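You operate a simulated robot arm through the tools that you are given. There is no shell and no other tool. Be economical: measure what you need, move in short steps, check, and stop when the job is done.

You run a simulated robot arm. Do the job below in one go: nothing can be reset, and whatever is moved stays where it is left.

JOB
Set the clamp dial to 1, clamp the short profile on the ledge, drive one screw and open the clamp.
Fine: shut the red tap at the end.

The check looks at the end state, three seconds after you hand in, the way a careful person would. Anything else that was tipped, shoved, dropped, spilled or broken makes it a failure.

ROBOT AND FRAMES
A 7-joint arm with a two-finger parallel gripper, fixed in place. Base frame: the origin is at the foot of the arm, x ahead of it, y to its left, z up. Readings come in m, rad, newtons and seconds.
Its first joint turns from -2.897 to 2.897 rad. Payload 4.4 kg.
The tool frame sits at the grasp point between the pads (the TCP): z along the fingers, y along the line on which they close. The tips reach 0.023 m beyond it. The gripper opens to 0.094 m. The fingers are 0.038 m wide and 0.01 m thick; the gripper's body (0.054 by 0.096 m) begins 0.039 m behind the TCP.
Orientation is that of the tool frame in the base frame, as a unit quaternion [w, x, y, z]. With the fingers straight down and closing along the base's y, the tool's x points along the base's -x, its y along +y and its z along -z.

CONTROLS
- The arm moves only by the tool send_rows. Its argument "motion" is a list of rows, each an object (a shift or turn left out is 0, a gripper value left out holds the last) with "jaw": the gripper command, from -1 (fully open) to 1 (shut), values between in proportion; "slide": the shift along the tool's x, y, z in m, a list of three; "rotation": the turn, a rotation vector about the tool's x, y, z in rad, a list of three. In form: [{"jaw": jaw, "slide": [dx, dy, dz], "rotation": [wx, wy, wz]}, ...]. A call has 1 to 10 rows; each row is the pose to reach, as a shift and turn from the pose commanded when the call began, along the tool's axes at that moment. A row lasts 0.2 s, in which the tool goes at most 0.05 m and 0.15 rad; a call with a longer step from one row to the next is refused whole, and so is a gripper value outside its range. Where a pose cannot be reached the arm comes as near as it can. A force on the tool above 80 N (or 10 N above the force at the start of the call, whichever is more), or a blocked arm, ends the call early, and 0.2 s more pass. The fingers move at their own pace (about 0.072 m/s each) and stop on an object; they squeeze with about 22 N. The grip force told is the motor's: it shows also when the fingers shut on nothing. Time passes only in rows, and 0.2 s behind the last, so rows that repeat a pose let the fingers close. The reply holds the time, the measured pose of the TCP, the force on the tool along the base axes, the opening and the grip force, in the units named above and with some noise.
- Cameras (640 x 400 px; columns grow to the right, rows downward): "scene" is fixed at [0.053, 0.5036, 1.826]; the picture's right is [-0.24, -0.97, 0.00], its down [-0.55, 0.14, -0.82] and it looks along [0.80, -0.20, -0.57] (base axes); focal length 321 px, centre (320, 200). "wrist" rides on the gripper at [0.086, 0.016, -0.074] in the tool frame; the picture's right is [-0.18, 0.98, 0.00], its down [-0.58, -0.11, -0.81] and it looks along [-0.79, -0.15, 0.59] (tool axes); focal length 243 px, centre (320, 200). There is no depth. A picture from a camera that has moved, and an enlarged one, comes with that camera's place and axes in the base frame and with its lens. The place of the scene camera against the robot may be out by one fixed shift of up to 0.012 m in any direction.
- camera(camera): a new picture of that camera. The clock stands still meanwhile.
- inspect(camera, box): a new picture of the part [left, top, right, bottom] of that camera's present view, enlarged. The clock stands still meanwhile.
- sign_off(): hands the job in; it is judged then, once.

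Work in short steps. Places have to be worked out from the pictures, the camera data and where the tool is seen: move nearer, look again, correct. Check each grasp and each placing, and mend what went wrong. You have 120 turns and 64 pictures in all, those below and enlarged ones among them. Open the gripper and draw the arm clear of the work before you hand the job in, unless the task says otherwise; then end with one line.

The tools are called after "Request:" as name(argument=value, ...) on one line, values as JSON. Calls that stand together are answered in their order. send_rows: Moves the arm, as the interface text tells. Its arguments: {"type":"object","properties":{"motion":{"type":"array","items":{"type":"object","properties":{"jaw":{"type":"number"},"slide":{"type":"array","items":{"type":"number"}},"rotation":{"type":"array","items":{"type":"number"}}}}}},"required":["motion"]} The other tools are called the same way: camera (camera) takes a picture; inspect (camera, box) takes an enlarged picture of a part of a camera's view; sign_off () hands the job in.

At the start:

```text
time: 0.0
position: [0.6492, 0.0363, 1.6117]
ee_rot: [0.0, 0.0, 1.0, 0.0]
contact_force: [-0.1, -0.6, 0.4]
grip_width: 0.0943
finger_force: 0.0
```

scene: 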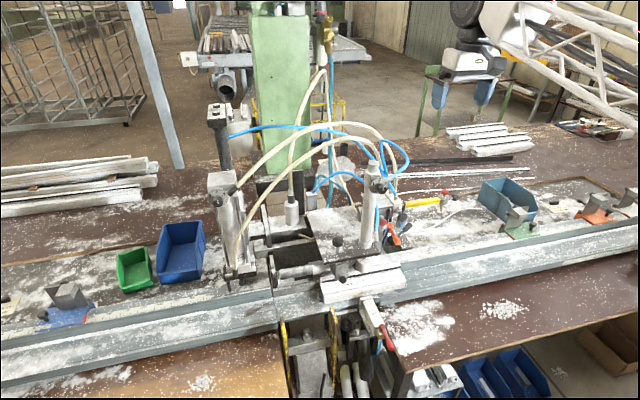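
wrist: 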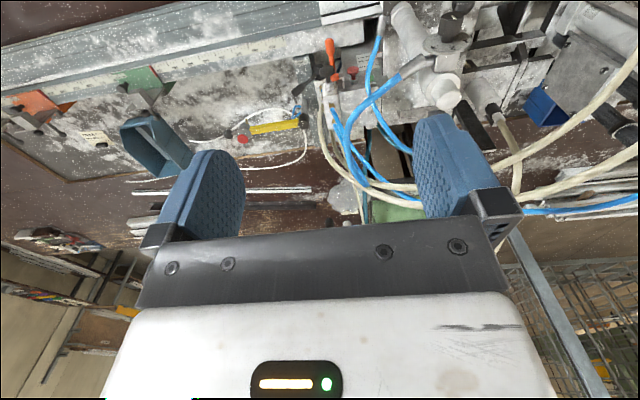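

The scene shows a drilling/screwing station with a ledge, profile and red handles. I'll enlarge the central parts to identify the dial, clamp, screwdriver and tap.

Request:
inspect(camera="scene", box=[300, 140, 460, 240])

Request:
inspect(camera="scene", box=[260, 220, 460, 345])

Request:
inspect(camera="scene", box=[180, 90, 340, 190])

```text
4.00 times, centred on (380, 190) of scene
camera zoom: at [0.053, 0.5036, 1.826], right [-0.24, -0.97, 0.0], down [-0.55, 0.14, -0.82], along [0.8, -0.2, -0.57], focal length 1284 px, centre (80, 240)
```

zoom: 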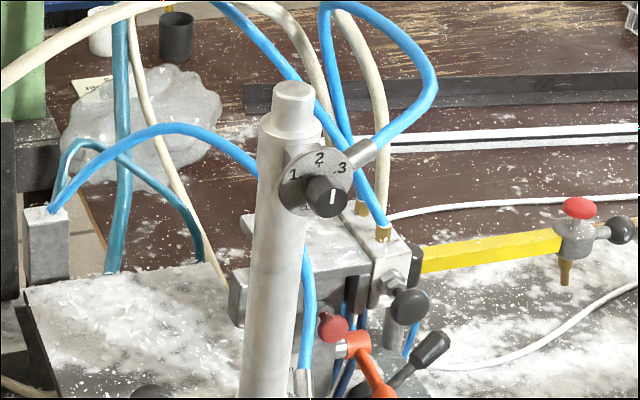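

```text
3.20 times, centred on (360, 282) of scene
camera zoom: at [0.053, 0.5036, 1.826], right [-0.24, -0.97, 0.0], down [-0.55, 0.14, -0.82], along [0.8, -0.2, -0.57], focal length 1027 px, centre (192, -64)
```

zoom: 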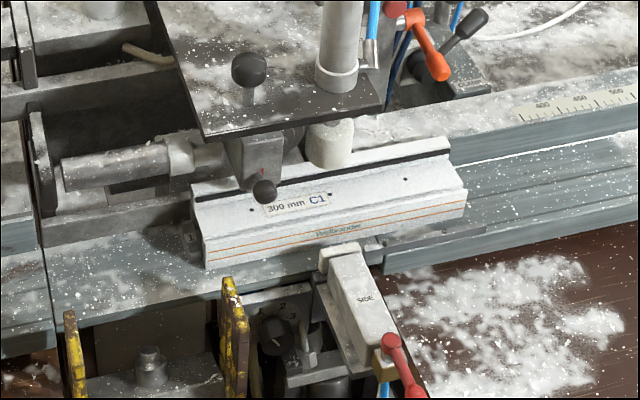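

```text
4.00 times, centred on (260, 140) of scene
camera zoom: at [0.053, 0.5036, 1.826], right [-0.24, -0.97, 0.0], down [-0.55, 0.14, -0.82], along [0.8, -0.2, -0.57], focal length 1284 px, centre (560, 440)
```

zoom: 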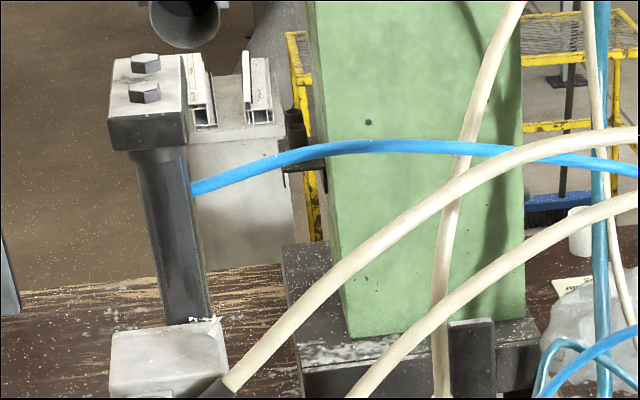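

Candidate controls: a 1-2-3 dial on the post, an orange lever, a black lever, a red "SIDE" lever, a knob below the ledge and a red tap on the yellow bar. I'll zoom in further for labels.

Request:
inspect(camera="scene", box=[362, 172, 410, 202])

Request:
inspect(camera="scene", box=[370, 205, 434, 245])

Request:
inspect(camera="scene", box=[324, 290, 420, 350])

Request:
inspect(camera="scene", box=[270, 310, 430, 400])

Request:
inspect(camera="wrist", box=[310, 0, 550, 150])

```text
13.33 times, centred on (386, 187) of scene
camera zoom: at [0.053, 0.5036, 1.826], right [-0.24, -0.97, 0.0], down [-0.55, 0.14, -0.82], along [0.8, -0.2, -0.57], focal length 4279 px, centre (-560, 373)
```

zoom: 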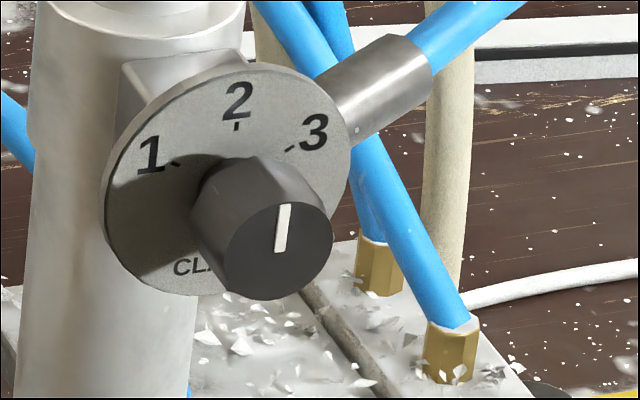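

```text
10.00 times, centred on (402, 225) of scene
camera zoom: at [0.053, 0.5036, 1.826], right [-0.24, -0.97, 0.0], down [-0.55, 0.14, -0.82], along [0.8, -0.2, -0.57], focal length 3209 px, centre (-500, -50)
```

zoom: 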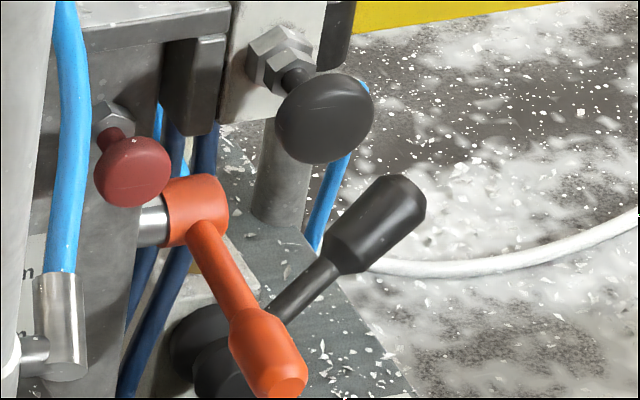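

```text
6.67 times, centred on (372, 320) of scene
camera zoom: at [0.053, 0.5036, 1.826], right [-0.24, -0.97, 0.0], down [-0.55, 0.14, -0.82], along [0.8, -0.2, -0.57], focal length 2140 px, centre (-27, -600)
```

zoom: 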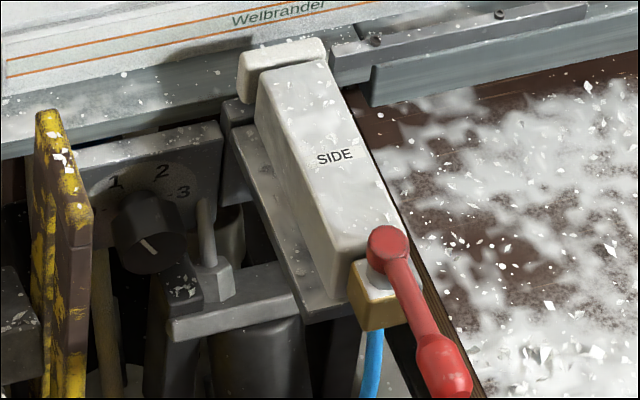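

```text
4.00 times, centred on (350, 355) of scene
camera zoom: at [0.053, 0.5036, 1.826], right [-0.24, -0.97, 0.0], down [-0.55, 0.14, -0.82], along [0.8, -0.2, -0.57], focal length 1284 px, centre (200, -420)
```

zoom: 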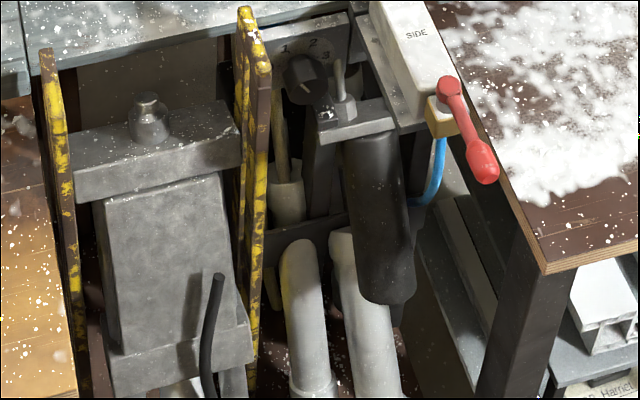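

```text
2.67 times, centred on (430, 75) of wrist
camera zoom: at [0.5633, 0.0499, 1.6844], right [0.18, 0.98, 0.0], down [0.58, -0.11, 0.81], along [0.79, -0.15, -0.59], focal length 647 px, centre (27, 533)
```

zoom: 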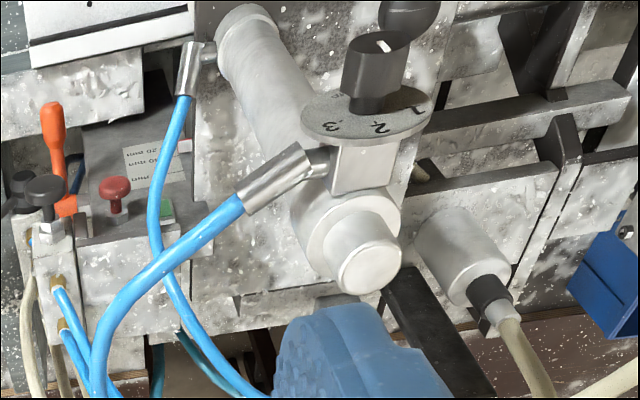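

The post dial reads 2 and is marked "CLA…" (clamp); a second dial sits below the ledge, and a small table is on the valve block. I'll drop and retreat the wrist so its camera sees the machine front.

Request:
send_rows(motion=[{"jaw": -1, "slide": [0.02, 0, 0.042]}, {"slide": [0.04, 0, 0.084]}, {"slide": [0.06, 0, 0.126]}, {"slide": [0.08, 0, 0.168]}, {"slide": [0.1, 0, 0.21]}, {"slide": [0.12, 0, 0.252]}, {"slide": [0.14, 0, 0.294]}, {"slide": [0.16, 0, 0.336]}])

Request:
camera(camera="wrist")

```text
time: 1.8
position: [0.4868, 0.0333, 1.2749]
ee_rot: [0.0, 0.0, 1.0, 0.001]
contact_force: [0.5, 0.4, 0.3]
grip_width: 0.0937
finger_force: 0.0
```

```text
53 pictures are left
camera wrist: at [0.4012, 0.0481, 1.3482], right [0.18, 0.98, 0.0], down [0.58, -0.11, 0.81], along [0.79, -0.15, -0.59], focal length 243 px, centre (320, 200)
```

wrist: 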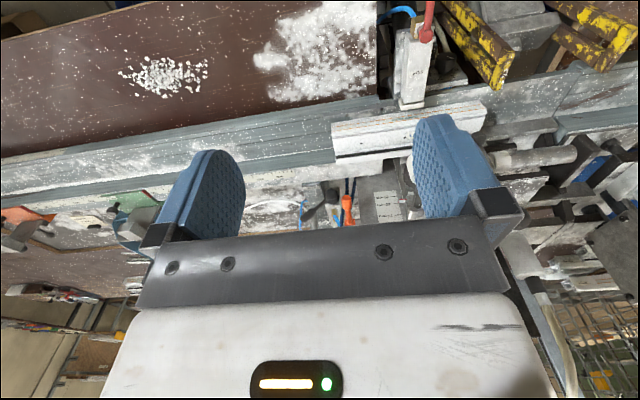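

The valve block and its table are visible between the fingers. I'll enlarge.

Request:
inspect(camera="wrist", box=[290, 160, 434, 250])

Request:
inspect(camera="wrist", box=[370, 0, 530, 100])

```text
4.44 times, centred on (362, 205) of wrist
camera zoom: at [0.4012, 0.0481, 1.3482], right [0.18, 0.98, 0.0], down [0.58, -0.11, 0.81], along [0.79, -0.15, -0.59], focal length 1078 px, centre (133, 178)
```

zoom: 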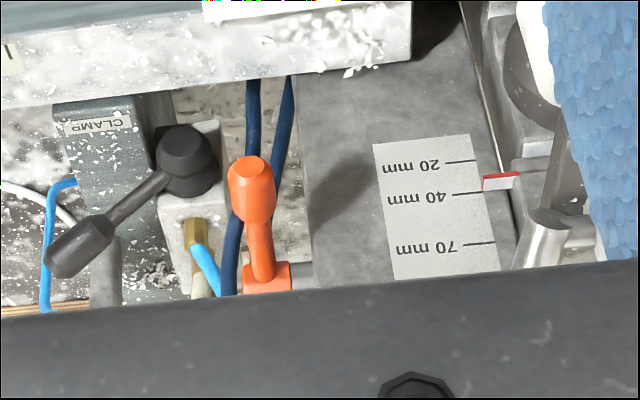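

```text
4.00 times, centred on (450, 50) of wrist
camera zoom: at [0.4012, 0.0481, 1.3482], right [0.18, 0.98, 0.0], down [0.58, -0.11, 0.81], along [0.79, -0.15, -0.59], focal length 970 px, centre (-200, 800)
```

zoom: 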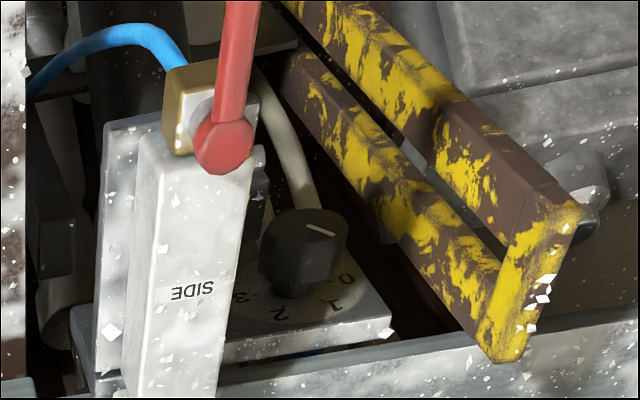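

The black lever belongs to the block labelled CLAMP; the orange lever sits next to a mm scale. I'll look at the remaining parts: spindle area, yellow-bar tap and plunger.

Request:
inspect(camera="scene", box=[200, 170, 328, 290])

Request:
inspect(camera="scene", box=[400, 180, 480, 230])

Request:
inspect(camera="scene", box=[304, 225, 416, 295])

```text
3.33 times, centred on (264, 230) of scene
camera zoom: at [0.053, 0.5036, 1.826], right [-0.24, -0.97, 0.0], down [-0.55, 0.14, -0.82], along [0.8, -0.2, -0.57], focal length 1070 px, centre (507, 100)
```

zoom: 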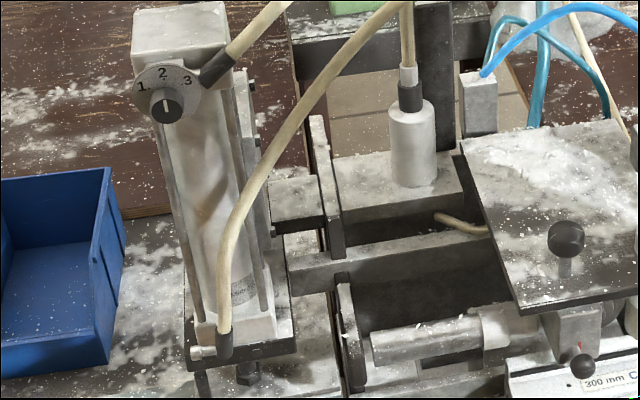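

```text
8.00 times, centred on (440, 205) of scene
camera zoom: at [0.053, 0.5036, 1.826], right [-0.24, -0.97, 0.0], down [-0.55, 0.14, -0.82], along [0.8, -0.2, -0.57], focal length 2567 px, centre (-640, 160)
```

zoom: 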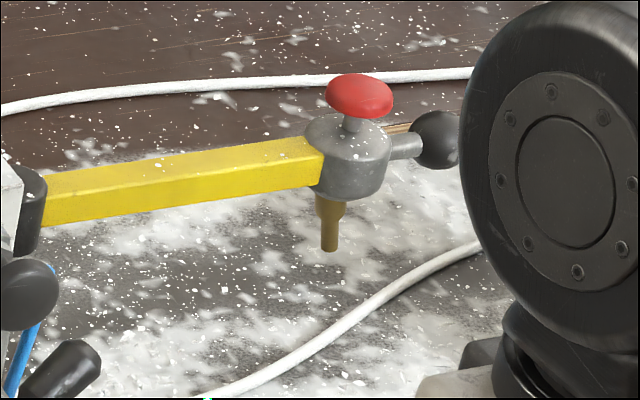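

```text
5.71 times, centred on (360, 260) of scene
camera zoom: at [0.053, 0.5036, 1.826], right [-0.24, -0.97, 0.0], down [-0.55, 0.14, -0.82], along [0.8, -0.2, -0.57], focal length 1834 px, centre (91, -143)
```

zoom: 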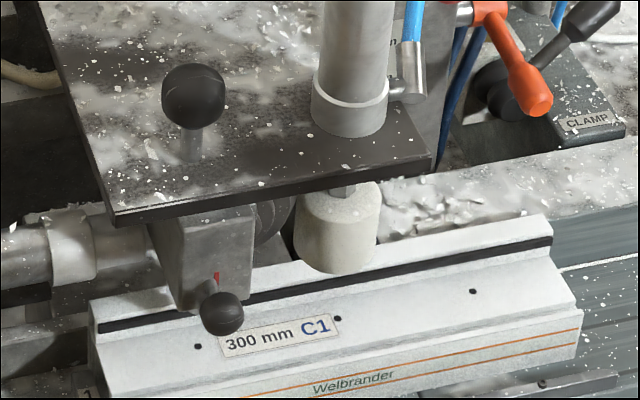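

The yellow swing arm carries a red-capped head with a bit or nozzle. The dials face me, so I'll turn the tool to point along +x with the camera above it (180° about tool (1,0,-1)/√2), in three calls.

Request:
send_rows(motion=[{"slide": [0.007, 0, 0], "rotation": [0.106, 0, -0.106]}, {"slide": [0.014, 0, 0], "rotation": [0.212, 0, -0.212]}, {"slide": [0.021, 0, 0], "rotation": [0.318, 0, -0.318]}, {"slide": [0.028, 0, 0], "rotation": [0.424, 0, -0.424]}, {"slide": [0.035, 0, 0], "rotation": [0.53, 0, -0.53]}, {"slide": [0.042, 0, 0], "rotation": [0.636, 0, -0.636]}, {"slide": [0.049, 0, 0], "rotation": [0.742, 0, -0.742]}, {"slide": [0.056, 0, 0], "rotation": [0.848, 0, -0.848]}, {"slide": [0.063, 0, 0], "rotation": [0.954, 0, -0.954]}, {"slide": [0.07, 0, 0], "rotation": [1.06, 0, -1.06]}])

```text
time: 4.0
position: [0.4197, 0.0368, 1.275]
ee_rot: [0.0, -0.482, 0.731, -0.483]
contact_force: [0.0, 0.3, -0.3]
grip_width: 0.0941
finger_force: 0.0
```

It tracked well; continuing the turn.

Request:
send_rows(motion=[{"rotation": [0.106, 0, -0.106]}, {"rotation": [0.212, 0, -0.212]}, {"rotation": [0.318, 0, -0.318]}, {"rotation": [0.424, 0, -0.424]}, {"rotation": [0.53, 0, -0.53]}, {"rotation": [0.636, 0, -0.636]}, {"rotation": [0.742, 0, -0.742]}, {"rotation": [0.848, 0, -0.848]}, {"rotation": [0.954, 0, -0.954]}, {"rotation": [1.06, 0, -1.06]}])

Request:
send_rows(motion=[{"rotation": [0.1, 0, -0.1]}])

Request:
camera(camera="wrist")

```text
time: 6.2
position: [0.4197, 0.036, 1.2758]
ee_rot: [0.001, 0.705, -0.07, 0.705]
contact_force: [-0.3, -0.2, -0.1]
grip_width: 0.0941
finger_force: 0.1
```

```text
time: 6.6
position: [0.4198, 0.0358, 1.2741]
ee_rot: [0.0, 0.707, 0.0, 0.707]
contact_force: [0.1, 0.1, -0.8]
grip_width: 0.0939
finger_force: 0.1
```

```text
47 pictures are left
camera wrist: at [0.3454, 0.0172, 1.36], right [0.0, -0.98, -0.18], down [-0.81, 0.11, -0.58], along [0.59, 0.15, -0.79], focal length 243 px, centre (320, 200)
```

wrist: 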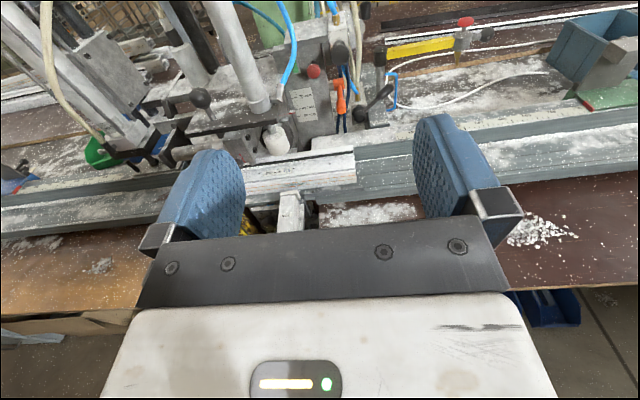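

Tool now points along +x with an upright view. Enlarging the machine centre.

Request:
inspect(camera="wrist", box=[230, 40, 400, 150])

Request:
inspect(camera="wrist", box=[360, 0, 520, 100])

```text
3.64 times, centred on (315, 95) of wrist
camera zoom: at [0.3454, 0.0172, 1.36], right [0.0, -0.98, -0.18], down [-0.81, 0.11, -0.58], along [0.59, 0.15, -0.79], focal length 882 px, centre (338, 582)
```

zoom: 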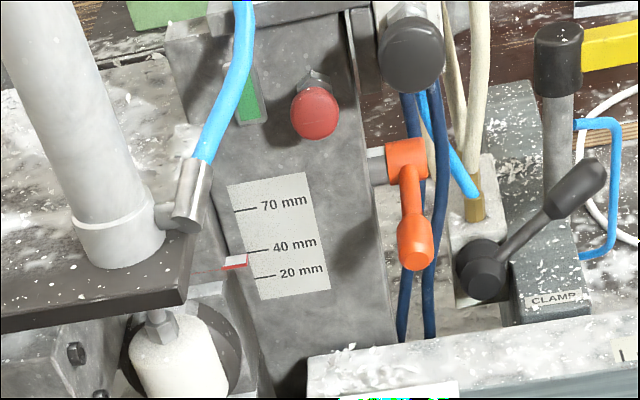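

```text
4.00 times, centred on (440, 50) of wrist
camera zoom: at [0.3454, 0.0172, 1.36], right [0.0, -0.98, -0.18], down [-0.81, 0.11, -0.58], along [0.59, 0.15, -0.79], focal length 970 px, centre (-160, 800)
```

zoom: 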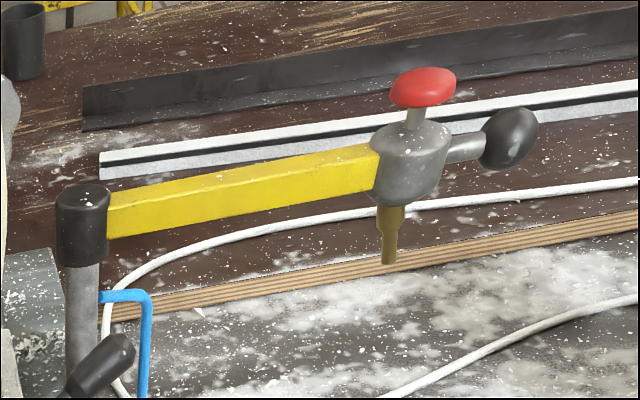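

The CLAMP lever, orange lever, red mushroom and a green element are visible. I'll move the camera forward for a closer view of the controls.

Request:
send_rows(motion=[{"slide": [0.005, 0.01, 0.04]}, {"slide": [0.01, 0.02, 0.08]}, {"slide": [0.02, 0.03, 0.12]}, {"slide": [0.03, 0.036, 0.16]}])

Request:
camera(camera="wrist")

```text
time: 7.6
position: [0.5701, 0.0019, 1.3062]
ee_rot: [0.003, 0.707, -0.004, 0.707]
contact_force: [-0.6, 1.1, 2.7]
grip_width: 0.0942
finger_force: 0.1
out of reach, approached as far as the arm can: row 4
```

```text
44 pictures are left
camera wrist: at [0.4949, -0.0163, 1.3914], right [-0.01, -0.98, -0.19], down [-0.81, 0.12, -0.58], along [0.59, 0.15, -0.79], focal length 243 px, centre (320, 200)
```

wrist: 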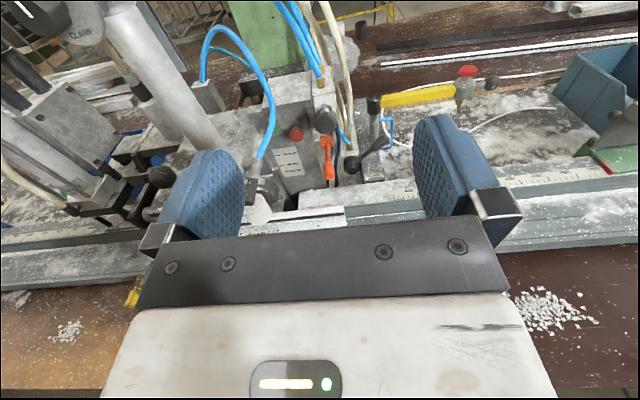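

Horizontal reach ends at x≈0.57 here, so I may need a tilted tool later. First enlarge this view.

Request:
inspect(camera="wrist", box=[255, 60, 415, 210])

Request:
inspect(camera="wrist", box=[0, 0, 160, 100])

```text
2.67 times, centred on (335, 135) of wrist
camera zoom: at [0.4949, -0.0163, 1.3914], right [-0.01, -0.98, -0.19], down [-0.81, 0.12, -0.58], along [0.59, 0.15, -0.79], focal length 647 px, centre (280, 373)
```

zoom: 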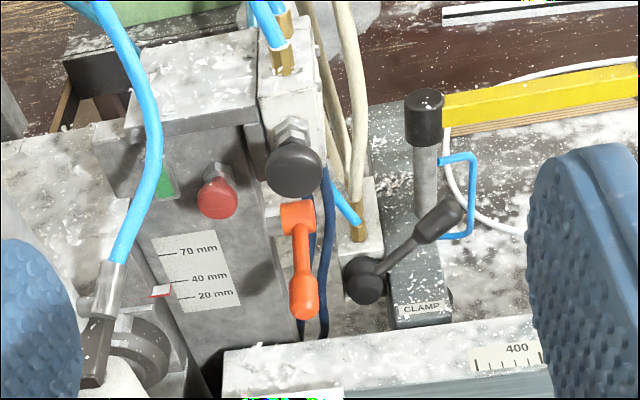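

```text
4.00 times, centred on (80, 50) of wrist
camera zoom: at [0.4949, -0.0163, 1.3914], right [-0.01, -0.98, -0.19], down [-0.81, 0.12, -0.58], along [0.59, 0.15, -0.79], focal length 970 px, centre (1280, 800)
```

zoom: 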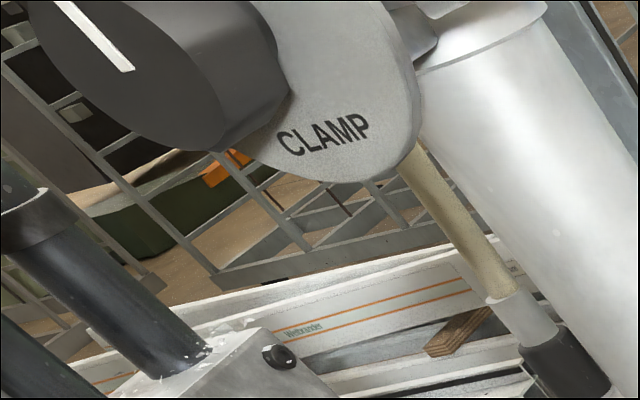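

The post dial is confirmed as CLAMP. I'll check the left pillar's dial label, the red-tick ball below the plate, and the SIDE valve.

Request:
inspect(camera="scene", box=[236, 180, 284, 210])

Request:
inspect(camera="scene", box=[316, 250, 364, 280])

Request:
inspect(camera="scene", box=[200, 185, 264, 225])

```text
13.33 times, centred on (260, 195) of scene
camera zoom: at [0.053, 0.5036, 1.826], right [-0.24, -0.97, 0.0], down [-0.55, 0.14, -0.82], along [0.8, -0.2, -0.57], focal length 4279 px, centre (1120, 267)
```

zoom: 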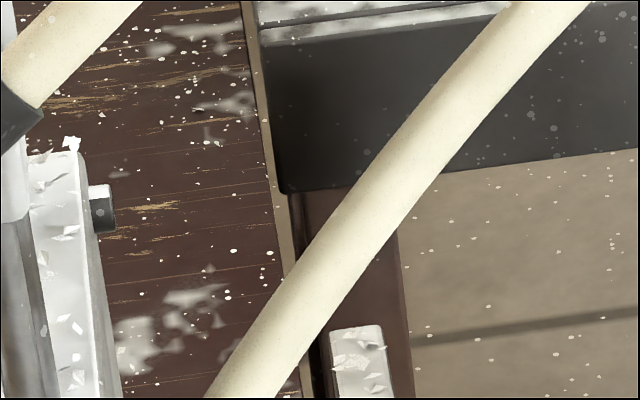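

```text
13.33 times, centred on (340, 265) of scene
camera zoom: at [0.053, 0.5036, 1.826], right [-0.24, -0.97, 0.0], down [-0.55, 0.14, -0.82], along [0.8, -0.2, -0.57], focal length 4279 px, centre (53, -667)
```

zoom: 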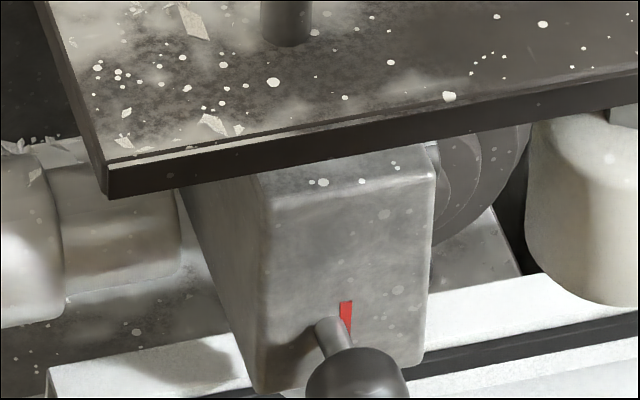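

```text
10.00 times, centred on (232, 205) of scene
camera zoom: at [0.053, 0.5036, 1.826], right [-0.24, -0.97, 0.0], down [-0.55, 0.14, -0.82], along [0.8, -0.2, -0.57], focal length 3209 px, centre (1200, 150)
```

zoom: 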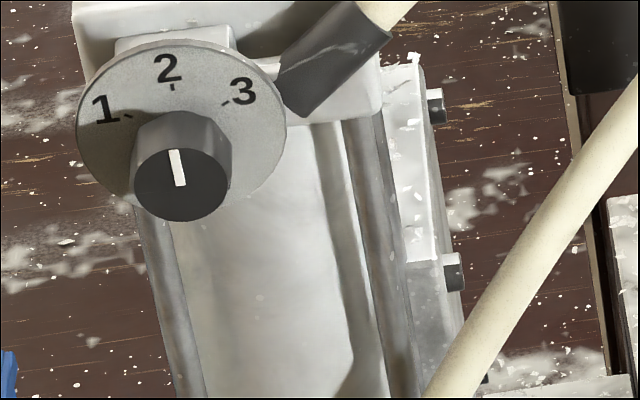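

Only the post dial carries the CLAMP name. I'll probe horizontal reach toward the dial (knob face estimated at about (0.69, 0.18, 1.37)), first shifting to y=0.178 and z=1.37 while keeping x at 0.55.

Request:
send_rows(motion=[{"slide": [0.01, -0.04, -0.015]}, {"slide": [0.025, -0.085, -0.025]}, {"slide": [0.045, -0.13, -0.03]}, {"slide": [0.064, -0.176, -0.03]}])

Request:
camera(camera="wrist")

```text
time: 8.6
position: [0.5424, 0.1775, 1.365]
ee_rot: [0.001, 0.708, -0.001, 0.707]
contact_force: [3.6, 1.6, -5.3]
grip_width: 0.0939
finger_force: 0.0
```

```text
38 pictures are left
camera wrist: at [0.4675, 0.1586, 1.4506], right [0.0, -0.98, -0.18], down [-0.81, 0.11, -0.58], along [0.59, 0.15, -0.79], focal length 243 px, centre (320, 200)
```

wrist: 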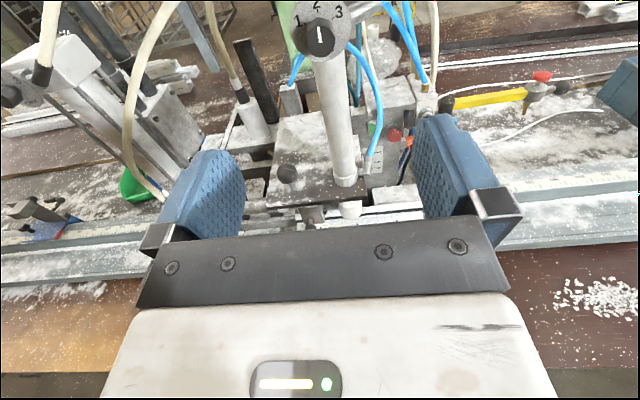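

Reachable here. The knob appears straight ahead (y≈0.174, z≈1.373). Enlarge the dial to measure the tick angles.

Request:
inspect(camera="wrist", box=[280, 0, 376, 60])

```text
6.67 times, centred on (328, 30) of wrist
camera zoom: at [0.4675, 0.1586, 1.4506], right [0.0, -0.98, -0.18], down [-0.81, 0.11, -0.58], along [0.59, 0.15, -0.79], focal length 1618 px, centre (267, 1333)
```

zoom: 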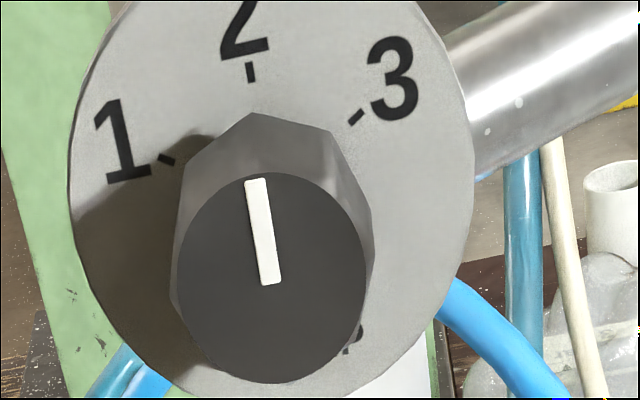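

Ticks are about 60° apart, and I estimate the knob axis at y≈0.1735, z≈1.370. I'll advance to x≈0.635 and half-close the jaws to clear the surroundings.

Request:
send_rows(motion=[{"jaw": -0.3, "slide": [0.002, 0.002, 0.03]}, {"slide": [0.005, 0.004, 0.06]}, {"slide": [0.005, 0.004, 0.092]}])

Request:
camera(camera="wrist")

Request:
inspect(camera="scene", box=[340, 150, 436, 210])

```text
time: 9.4
position: [0.633, 0.1738, 1.3746]
ee_rot: [0.001, 0.707, -0.001, 0.707]
contact_force: [-0.2, -0.2, -0.1]
grip_width: 0.0613
finger_force: 0.0
```

```text
36 pictures are left
camera wrist: at [0.558, 0.1551, 1.4588], right [0.0, -0.98, -0.19], down [-0.81, 0.11, -0.58], along [0.59, 0.15, -0.79], focal length 243 px, centre (320, 200)
```

wrist: 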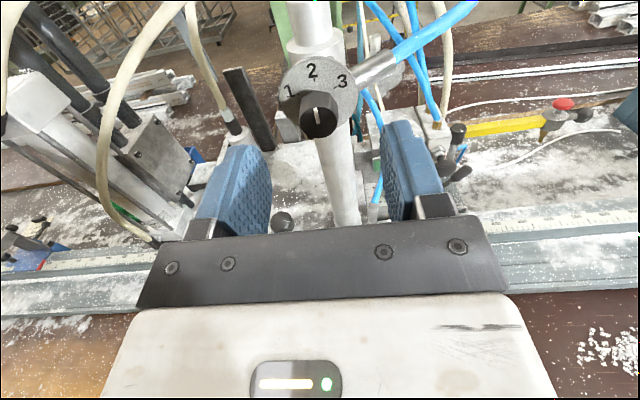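

```text
6.67 times, centred on (388, 180) of scene
camera zoom: at [0.053, 0.5036, 1.826], right [-0.24, -0.97, 0.0], down [-0.55, 0.14, -0.82], along [0.8, -0.2, -0.57], focal length 2140 px, centre (-133, 333)
```

zoom: 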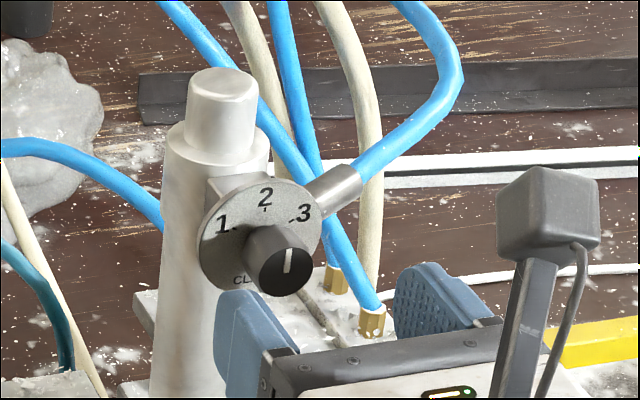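

Triangulated knob face at (0.680, 0.1725, 1.372) and disc near x=0.708. I'll bring the tips to x≈0.700 (TCP 0.677) and close on the knob.

Request:
send_rows(motion=[{"jaw": -0.3, "slide": [-0.002, 0.0013, 0.022]}, {"slide": [-0.002, 0.0013, 0.044]}, {"jaw": 1, "slide": [-0.002, 0.0013, 0.044]}, {"slide": [-0.002, 0.0013, 0.044]}, {"slide": [-0.002, 0.0013, 0.044]}])

Request:
camera(camera="wrist")

```text
time: 10.6
position: [0.6781, 0.1761, 1.3711]
ee_rot: [-0.001, 0.708, 0.001, 0.706]
contact_force: [18.0, 70.6, 1.4]
grip_width: 0.0249
finger_force: 45.1
```

```text
34 pictures are left
camera wrist: at [0.6033, 0.1561, 1.4562], right [0.0, -0.98, -0.18], down [-0.81, 0.11, -0.58], along [0.59, 0.15, -0.79], focal length 243 px, centre (320, 200)
```

wrist: 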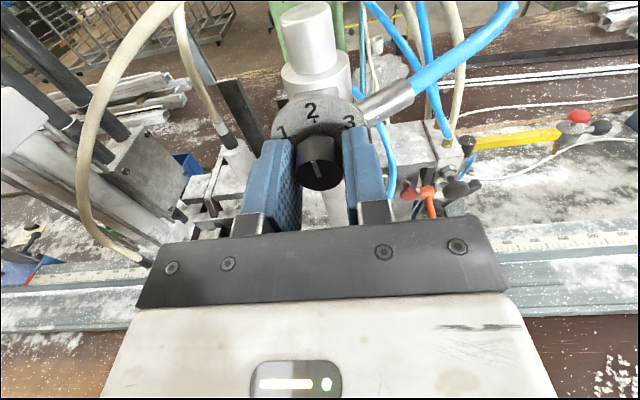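

Gripped (0.025 m wide) but with a 70 N side load, so the knob's true y is ≈0.1765. I'll shift to relieve it, then rotate −1.05 rad about the tool z toward 1.

Request:
send_rows(motion=[{"jaw": 1, "slide": [0, -0.0042, 0]}])

Request:
send_rows(motion=[{"rotation": [0, 0, -0.14]}, {"rotation": [0, 0, -0.28]}, {"rotation": [0, 0, -0.42]}, {"rotation": [0, 0, -0.56]}, {"rotation": [0, 0, -0.7]}, {"rotation": [0, 0, -0.84]}, {"rotation": [0, 0, -0.95]}, {"rotation": [0, 0, -1.05]}])

Request:
camera(camera="wrist")

```text
time: 11.0
position: [0.6777, 0.1749, 1.3717]
ee_rot: [0.001, 0.707, -0.002, 0.707]
contact_force: [20.7, -2.1, -0.3]
grip_width: 0.0249
finger_force: 44.9
```

```text
time: 12.8
position: [0.6743, 0.176, 1.3715]
ee_rot: [0.355, 0.612, 0.353, 0.612]
contact_force: [-12.3, -40.0, 33.9]
grip_width: 0.0248
finger_force: 44.8
```

```text
33 pictures are left
camera wrist: at [0.6003, 0.241, 1.428], right [0.0, -0.65, 0.76], down [-0.81, -0.45, -0.39], along [0.59, -0.61, -0.52], focal length 243 px, centre (320, 200)
```

wrist: 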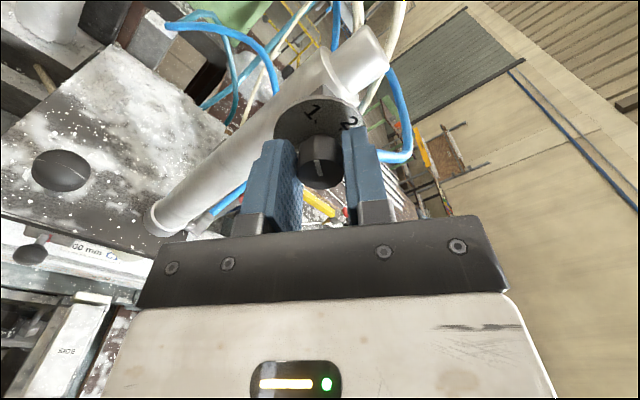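

Check the pointer against the 1 tick.

Request:
inspect(camera="wrist", box=[272, 90, 368, 190])

```text
4.00 times, centred on (320, 140) of wrist
camera zoom: at [0.6003, 0.241, 1.428], right [0.0, -0.65, 0.76], down [-0.81, -0.45, -0.39], along [0.59, -0.61, -0.52], focal length 970 px, centre (320, 440)
```

zoom: 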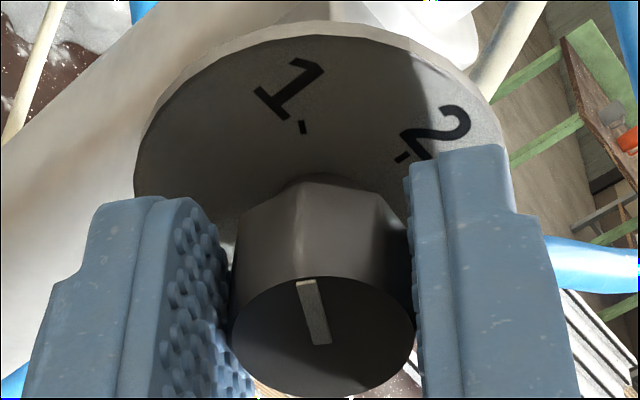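

Pointer lines up with the 1 tick just as it did with 2 before. Release, back off, and verify with the scene camera.

Request:
send_rows(motion=[{"jaw": -0.3}, {"jaw": -0.3}, {"jaw": -0.3, "slide": [0, 0, -0.04]}, {"jaw": -0.3, "slide": [0, 0, -0.08]}, {"jaw": -0.3, "slide": [0, 0, -0.12]}])

Request:
inspect(camera="scene", box=[340, 150, 436, 210])

```text
time: 14.0
position: [0.5567, 0.1789, 1.3716]
ee_rot: [0.354, 0.613, 0.353, 0.612]
contact_force: [0.4, 0.4, -0.2]
grip_width: 0.0611
finger_force: 0.0
```

```text
6.67 times, centred on (388, 180) of scene
camera zoom: at [0.053, 0.5036, 1.826], right [-0.24, -0.97, 0.0], down [-0.55, 0.14, -0.82], along [0.8, -0.2, -0.57], focal length 2140 px, centre (-133, 333)
```

zoom: 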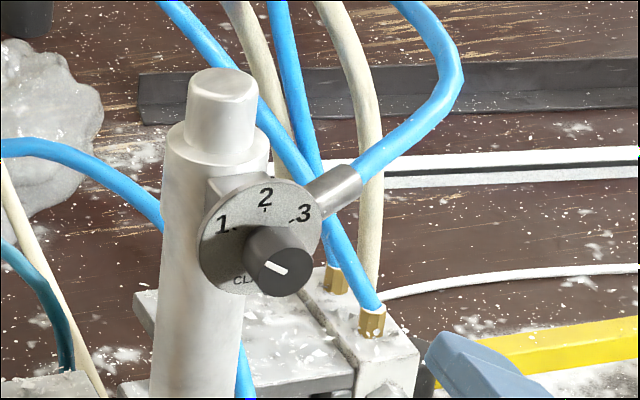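

The dial reads 1. Next, the CLAMP lever near (0.94, −0.05, 0.97): undo the roll while moving to y≈−0.1, then pitch the tool down 45° for a close view.

Request:
send_rows(motion=[{"slide": [-0.03, 0.0175, 0], "rotation": [0, 0, 0.14]}, {"slide": [-0.06, 0.035, 0], "rotation": [0, 0, 0.28]}, {"slide": [-0.09, 0.0525, 0], "rotation": [0, 0, 0.42]}, {"slide": [-0.12, 0.07, 0], "rotation": [0, 0, 0.56]}, {"slide": [-0.15, 0.0875, 0], "rotation": [0, 0, 0.7]}, {"slide": [-0.18, 0.105, 0], "rotation": [0, 0, 0.84]}, {"slide": [-0.21, 0.1225, 0], "rotation": [0, 0, 0.95]}, {"slide": [-0.242, 0.14, 0], "rotation": [0, 0, 1.048]}])

Request:
send_rows(motion=[{"slide": [0, 0, 0.035], "rotation": [0, -0.14, 0]}, {"slide": [0, 0, 0.07], "rotation": [0, -0.28, 0]}, {"slide": [-0.02, 0, 0.1], "rotation": [0, -0.42, 0]}, {"slide": [-0.05, 0, 0.12], "rotation": [0, -0.56, 0]}, {"slide": [-0.08, 0, 0.15], "rotation": [0, -0.7, 0]}, {"slide": [-0.1, 0, 0.18], "rotation": [0, -0.785, 0]}, {"slide": [-0.12, 0, 0.21], "rotation": [0, -0.785, 0]}])

Request:
camera(camera="wrist")

```text
time: 15.8
position: [0.5567, -0.1035, 1.371]
ee_rot: [0.001, 0.707, -0.001, 0.707]
contact_force: [0.9, -0.5, 0.0]
grip_width: 0.061
finger_force: 0.1
out of reach, approached as far as the arm can: row 6
```

```text
time: 17.4
position: [0.6356, -0.0797, 1.46]
ee_rot: [0.023, 0.856, 0.008, 0.516]
contact_force: [1.5, -0.8, -0.3]
grip_width: 0.0611
finger_force: 0.1
```

```text
30 pictures are left
camera wrist: at [0.6097, -0.0934, 1.5705], right [-0.1, -0.99, -0.12], down [-0.98, 0.11, -0.14], along [0.15, 0.1, -0.98], focal length 243 px, centre (320, 200)
```

wrist: 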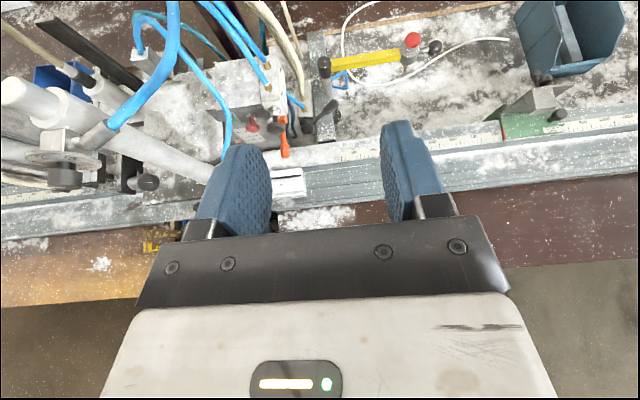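

The measured pose differs from the commanded one; I'll wait a few rows to see whether it settles.

Request:
send_rows(motion=[{}, {}, {}])

```text
time: 18.2
position: [0.767, -0.1016, 1.2496]
ee_rot: [0.0, 0.924, 0.0, 0.382]
contact_force: [0.5, -0.7, 1.6]
grip_width: 0.0613
finger_force: 0.1
```

It settled at the target (0.767, −0.10, 1.25), pitched 45° down. Look.

Request:
camera(camera="wrist")

Request:
inspect(camera="wrist", box=[160, 60, 400, 210])

```text
29 pictures are left
camera wrist: at [0.7747, -0.1203, 1.3619], right [-0.13, -0.98, -0.13], down [-0.98, 0.11, 0.16], along [-0.14, 0.15, -0.98], focal length 243 px, centre (320, 200)
```

wrist: 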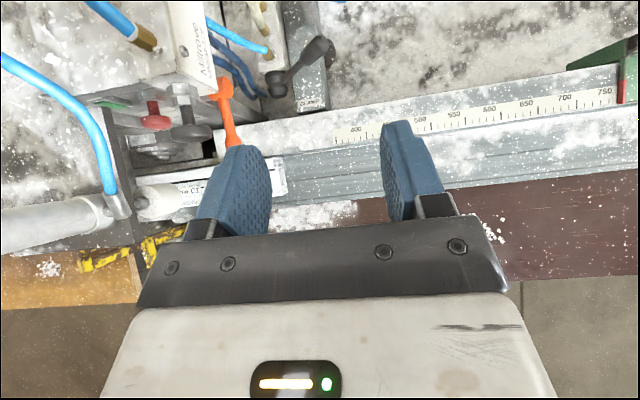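

```text
2.67 times, centred on (280, 135) of wrist
camera zoom: at [0.7747, -0.1203, 1.3619], right [-0.13, -0.98, -0.13], down [-0.98, 0.11, 0.16], along [-0.14, 0.15, -0.98], focal length 647 px, centre (427, 373)
```

zoom: 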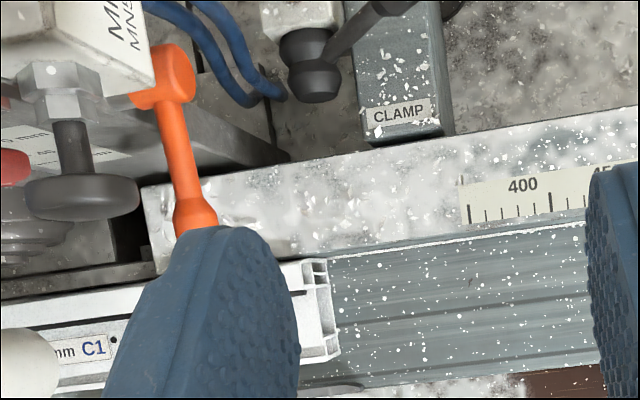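

From above, the hub axis runs along x and the lever leans to the right above the CLAMP block, so it has to swing up and left. I'll tilt the tool toward +y by 0.5 rad to clear the orange lever and go to a standoff for a closer look.

Request:
send_rows(motion=[{"jaw": -0.3, "slide": [-0.014, 0.01, 0.034], "rotation": [0.12, 0, 0]}, {"slide": [-0.028, 0.02, 0.067], "rotation": [0.24, 0, 0]}, {"slide": [-0.042, 0.03, 0.1], "rotation": [0.36, 0, 0]}, {"slide": [-0.056, 0.04, 0.134], "rotation": [0.48, 0, 0]}, {"slide": [-0.0686, 0.052, 0.1676], "rotation": [0.5, 0, 0]}, {"slide": [-0.0686, 0.052, 0.1676], "rotation": [0.5, 0, 0]}])

Request:
camera(camera="wrist")

```text
time: 19.6
position: [0.8342, -0.1545, 1.0834]
ee_rot: [-0.228, 0.895, 0.094, 0.371]
contact_force: [-0.2, -0.3, -0.1]
grip_width: 0.0611
finger_force: 0.0
```

```text
27 pictures are left
camera wrist: at [0.8554, -0.2081, 1.1841], right [0.2, -0.86, -0.46], down [-0.95, -0.29, 0.13], along [-0.24, 0.41, -0.88], focal length 243 px, centre (320, 200)
```

wrist: 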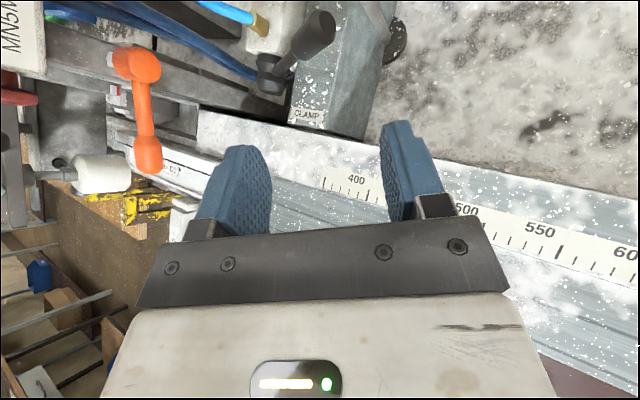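

Knob triangulated at about (0.935, −0.081, 0.985), straight along the tool axis (0.159 m). I'll advance 0.11 and check alignment.

Request:
send_rows(motion=[{"jaw": -0.2, "slide": [0.001, 0.001, 0.04]}, {"slide": [0.002, 0.002, 0.08]}, {"slide": [0.002, 0.002, 0.11]}])

Request:
camera(camera="wrist")

```text
time: 20.4
position: [0.9056, -0.1032, 1.0164]
ee_rot: [-0.228, 0.895, 0.094, 0.371]
contact_force: [-0.5, 1.3, 0.2]
grip_width: 0.0561
finger_force: 0.1
```

```text
26 pictures are left
camera wrist: at [0.9256, -0.1558, 1.1168], right [0.2, -0.86, -0.46], down [-0.95, -0.29, 0.13], along [-0.24, 0.41, -0.88], focal length 243 px, centre (320, 200)
```

wrist: 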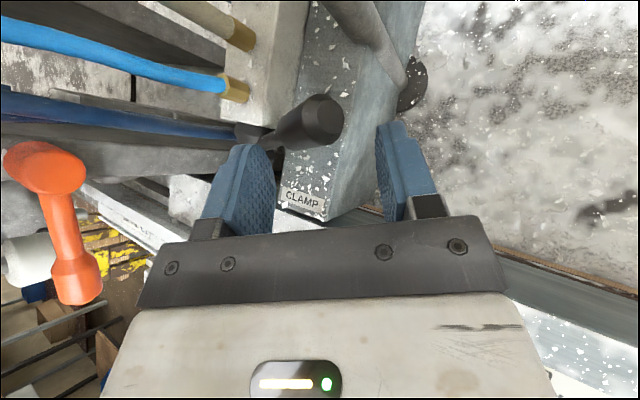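

Refined knob at ≈(0.932, −0.088, 1.003). Advance 0.035 with a small shift, then close on it.

Request:
send_rows(motion=[{"jaw": -0.2, "slide": [0.008, 0, 0.018]}, {"slide": [0.009, 0, 0.035]}, {"jaw": 1, "slide": [0.009, 0, 0.035]}, {"slide": [0.009, 0, 0.035]}, {"slide": [0.009, 0, 0.035]}])

Request:
camera(camera="wrist")

```text
time: 21.6
position: [0.9348, -0.085, 1.0048]
ee_rot: [-0.226, 0.895, 0.093, 0.373]
contact_force: [8.2, 30.9, 56.8]
grip_width: 0.0491
finger_force: 22.3
```

```text
25 pictures are left
camera wrist: at [0.9548, -0.1382, 1.1051], right [0.2, -0.86, -0.46], down [-0.95, -0.29, 0.12], along [-0.24, 0.41, -0.88], focal length 243 px, centre (320, 200)
```

wrist: 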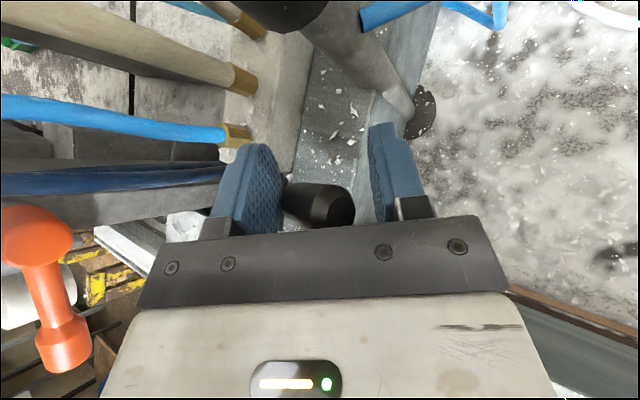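

The jaws stopped at 0.049 with a 57 N upward load, so it is not a clean grip. I'll reopen slightly and read the forces.

Request:
send_rows(motion=[{"jaw": -0.2}, {"jaw": -0.2}])

Request:
inspect(camera="scene", box=[370, 190, 450, 250])

```text
time: 22.2
position: [0.9338, -0.0856, 0.9968]
ee_rot: [-0.228, 0.896, 0.093, 0.37]
contact_force: [-0.6, 4.9, 0.8]
grip_width: 0.0584
finger_force: 2.5
```

```text
6.67 times, centred on (410, 220) of scene
camera zoom: at [0.053, 0.5036, 1.826], right [-0.24, -0.97, 0.0], down [-0.55, 0.14, -0.82], along [0.8, -0.2, -0.57], focal length 2140 px, centre (-280, 67)
```

zoom: 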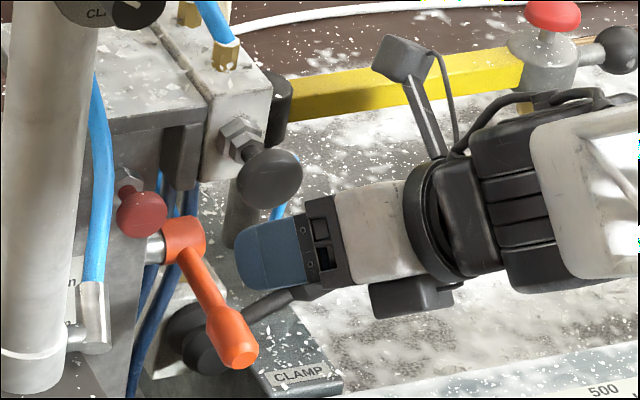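

The lever lies between the fingers. I'll move up-left along the expected swing and watch the force.

Request:
send_rows(motion=[{"slide": [0.008, -0.013, -0.002]}, {"slide": [0.016, -0.025, -0.005]}, {"slide": [0.025, -0.038, -0.007]}, {"slide": [0.033, -0.05, -0.01]}, {"slide": [0.033, -0.05, -0.01]}])

Request:
inspect(camera="scene", box=[370, 190, 450, 250])

```text
time: 23.4
position: [0.9335, -0.0487, 1.0482]
ee_rot: [-0.228, 0.896, 0.094, 0.37]
contact_force: [-0.6, 0.0, 0.6]
grip_width: 0.0562
finger_force: 0.0
```

```text
6.67 times, centred on (410, 220) of scene
camera zoom: at [0.053, 0.5036, 1.826], right [-0.24, -0.97, 0.0], down [-0.55, 0.14, -0.82], along [0.8, -0.2, -0.57], focal length 2140 px, centre (-280, 67)
```

zoom: 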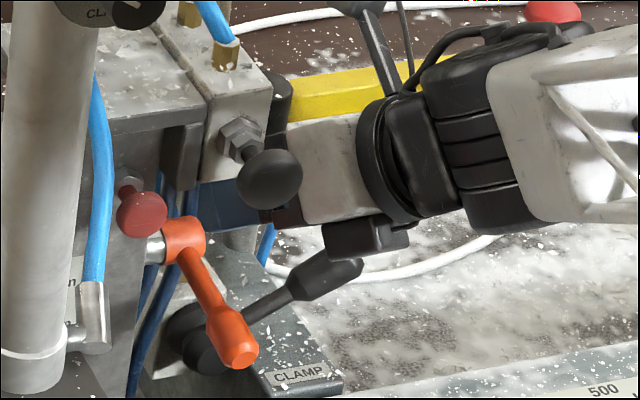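

The lever actually moved down (about 38° → 23°), so down-right is its travel. I'll close the fingers, place them above the knob and press down.

Request:
send_rows(motion=[{"jaw": 1, "slide": [0, 0.01, -0.01]}, {"jaw": 1, "slide": [0, 0.025, -0.02]}, {"slide": [-0.01, 0.04, -0.028]}, {"slide": [-0.021, 0.0495, -0.028]}])

Request:
send_rows(motion=[{"slide": [-0.012, 0.006, 0.011]}, {"slide": [-0.024, 0.012, 0.022]}, {"slide": [-0.036, 0.018, 0.033]}, {"slide": [-0.044, 0.022, 0.039]}])

Request:
camera(camera="wrist")

Request:
camera(camera="scene")

```text
time: 24.4
position: [0.9183, -0.1046, 1.0307]
ee_rot: [-0.229, 0.895, 0.094, 0.37]
contact_force: [-0.1, 0.6, -1.6]
grip_width: 0.0002
finger_force: 22.2
```

```text
time: 25.4
position: [0.9176, -0.1071, 0.9672]
ee_rot: [-0.228, 0.896, 0.094, 0.369]
contact_force: [-10.4, -27.3, 36.5]
grip_width: 0.0
finger_force: 22.0
```

```text
22 pictures are left
camera wrist: at [0.9387, -0.1584, 1.0673], right [0.2, -0.86, -0.46], down [-0.95, -0.29, 0.13], along [-0.25, 0.41, -0.88], focal length 243 px, centre (320, 200)
```

wrist: 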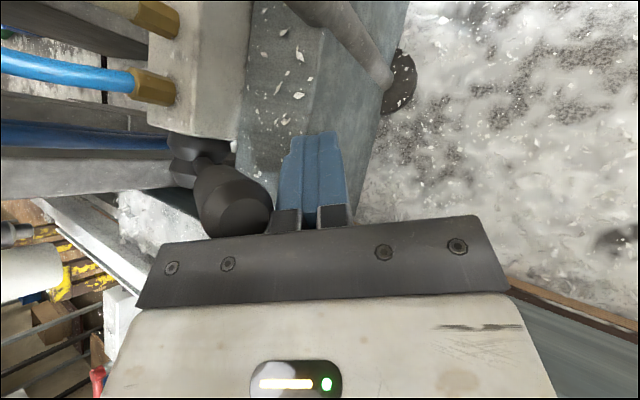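

```text
21 pictures are left
```

scene: 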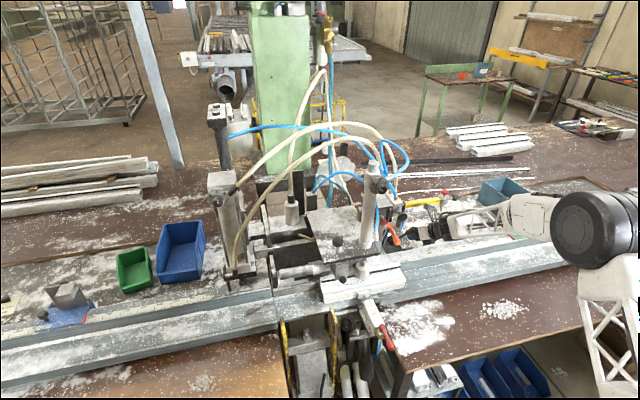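

The knob now appears left of the fingers; I'll zoom the scene to see the lever and clamp pad.

Request:
inspect(camera="scene", box=[340, 190, 450, 280])

```text
4.44 times, centred on (395, 235) of scene
camera zoom: at [0.053, 0.5036, 1.826], right [-0.24, -0.97, 0.0], down [-0.55, 0.14, -0.82], along [0.8, -0.2, -0.57], focal length 1426 px, centre (-13, 44)
```

zoom: 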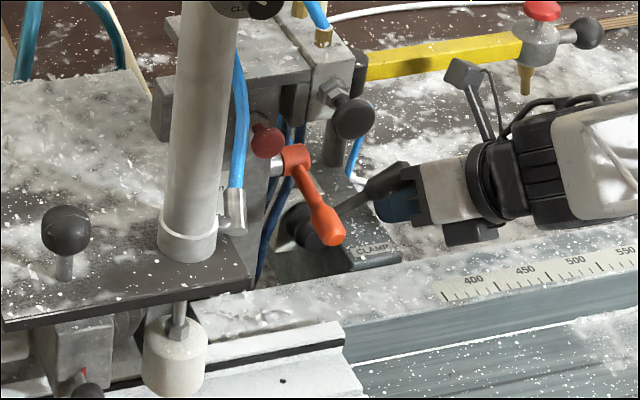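

The clamp pad appears lower with its rod exposed, so the clamp has responded. Zoom on the pad for contact.

Request:
inspect(camera="scene", box=[304, 225, 416, 295])

```text
5.71 times, centred on (360, 260) of scene
camera zoom: at [0.053, 0.5036, 1.826], right [-0.24, -0.97, 0.0], down [-0.55, 0.14, -0.82], along [0.8, -0.2, -0.57], focal length 1834 px, centre (91, -143)
```

zoom: 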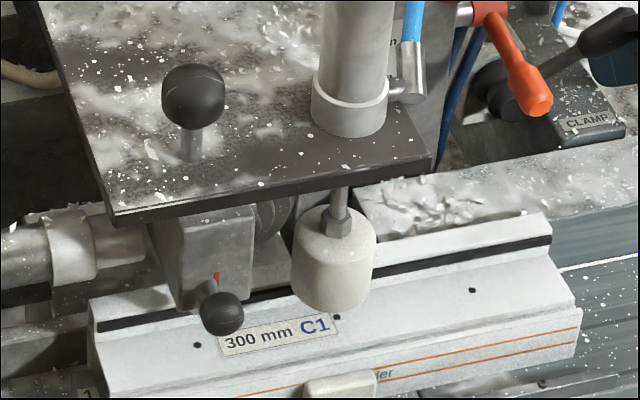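

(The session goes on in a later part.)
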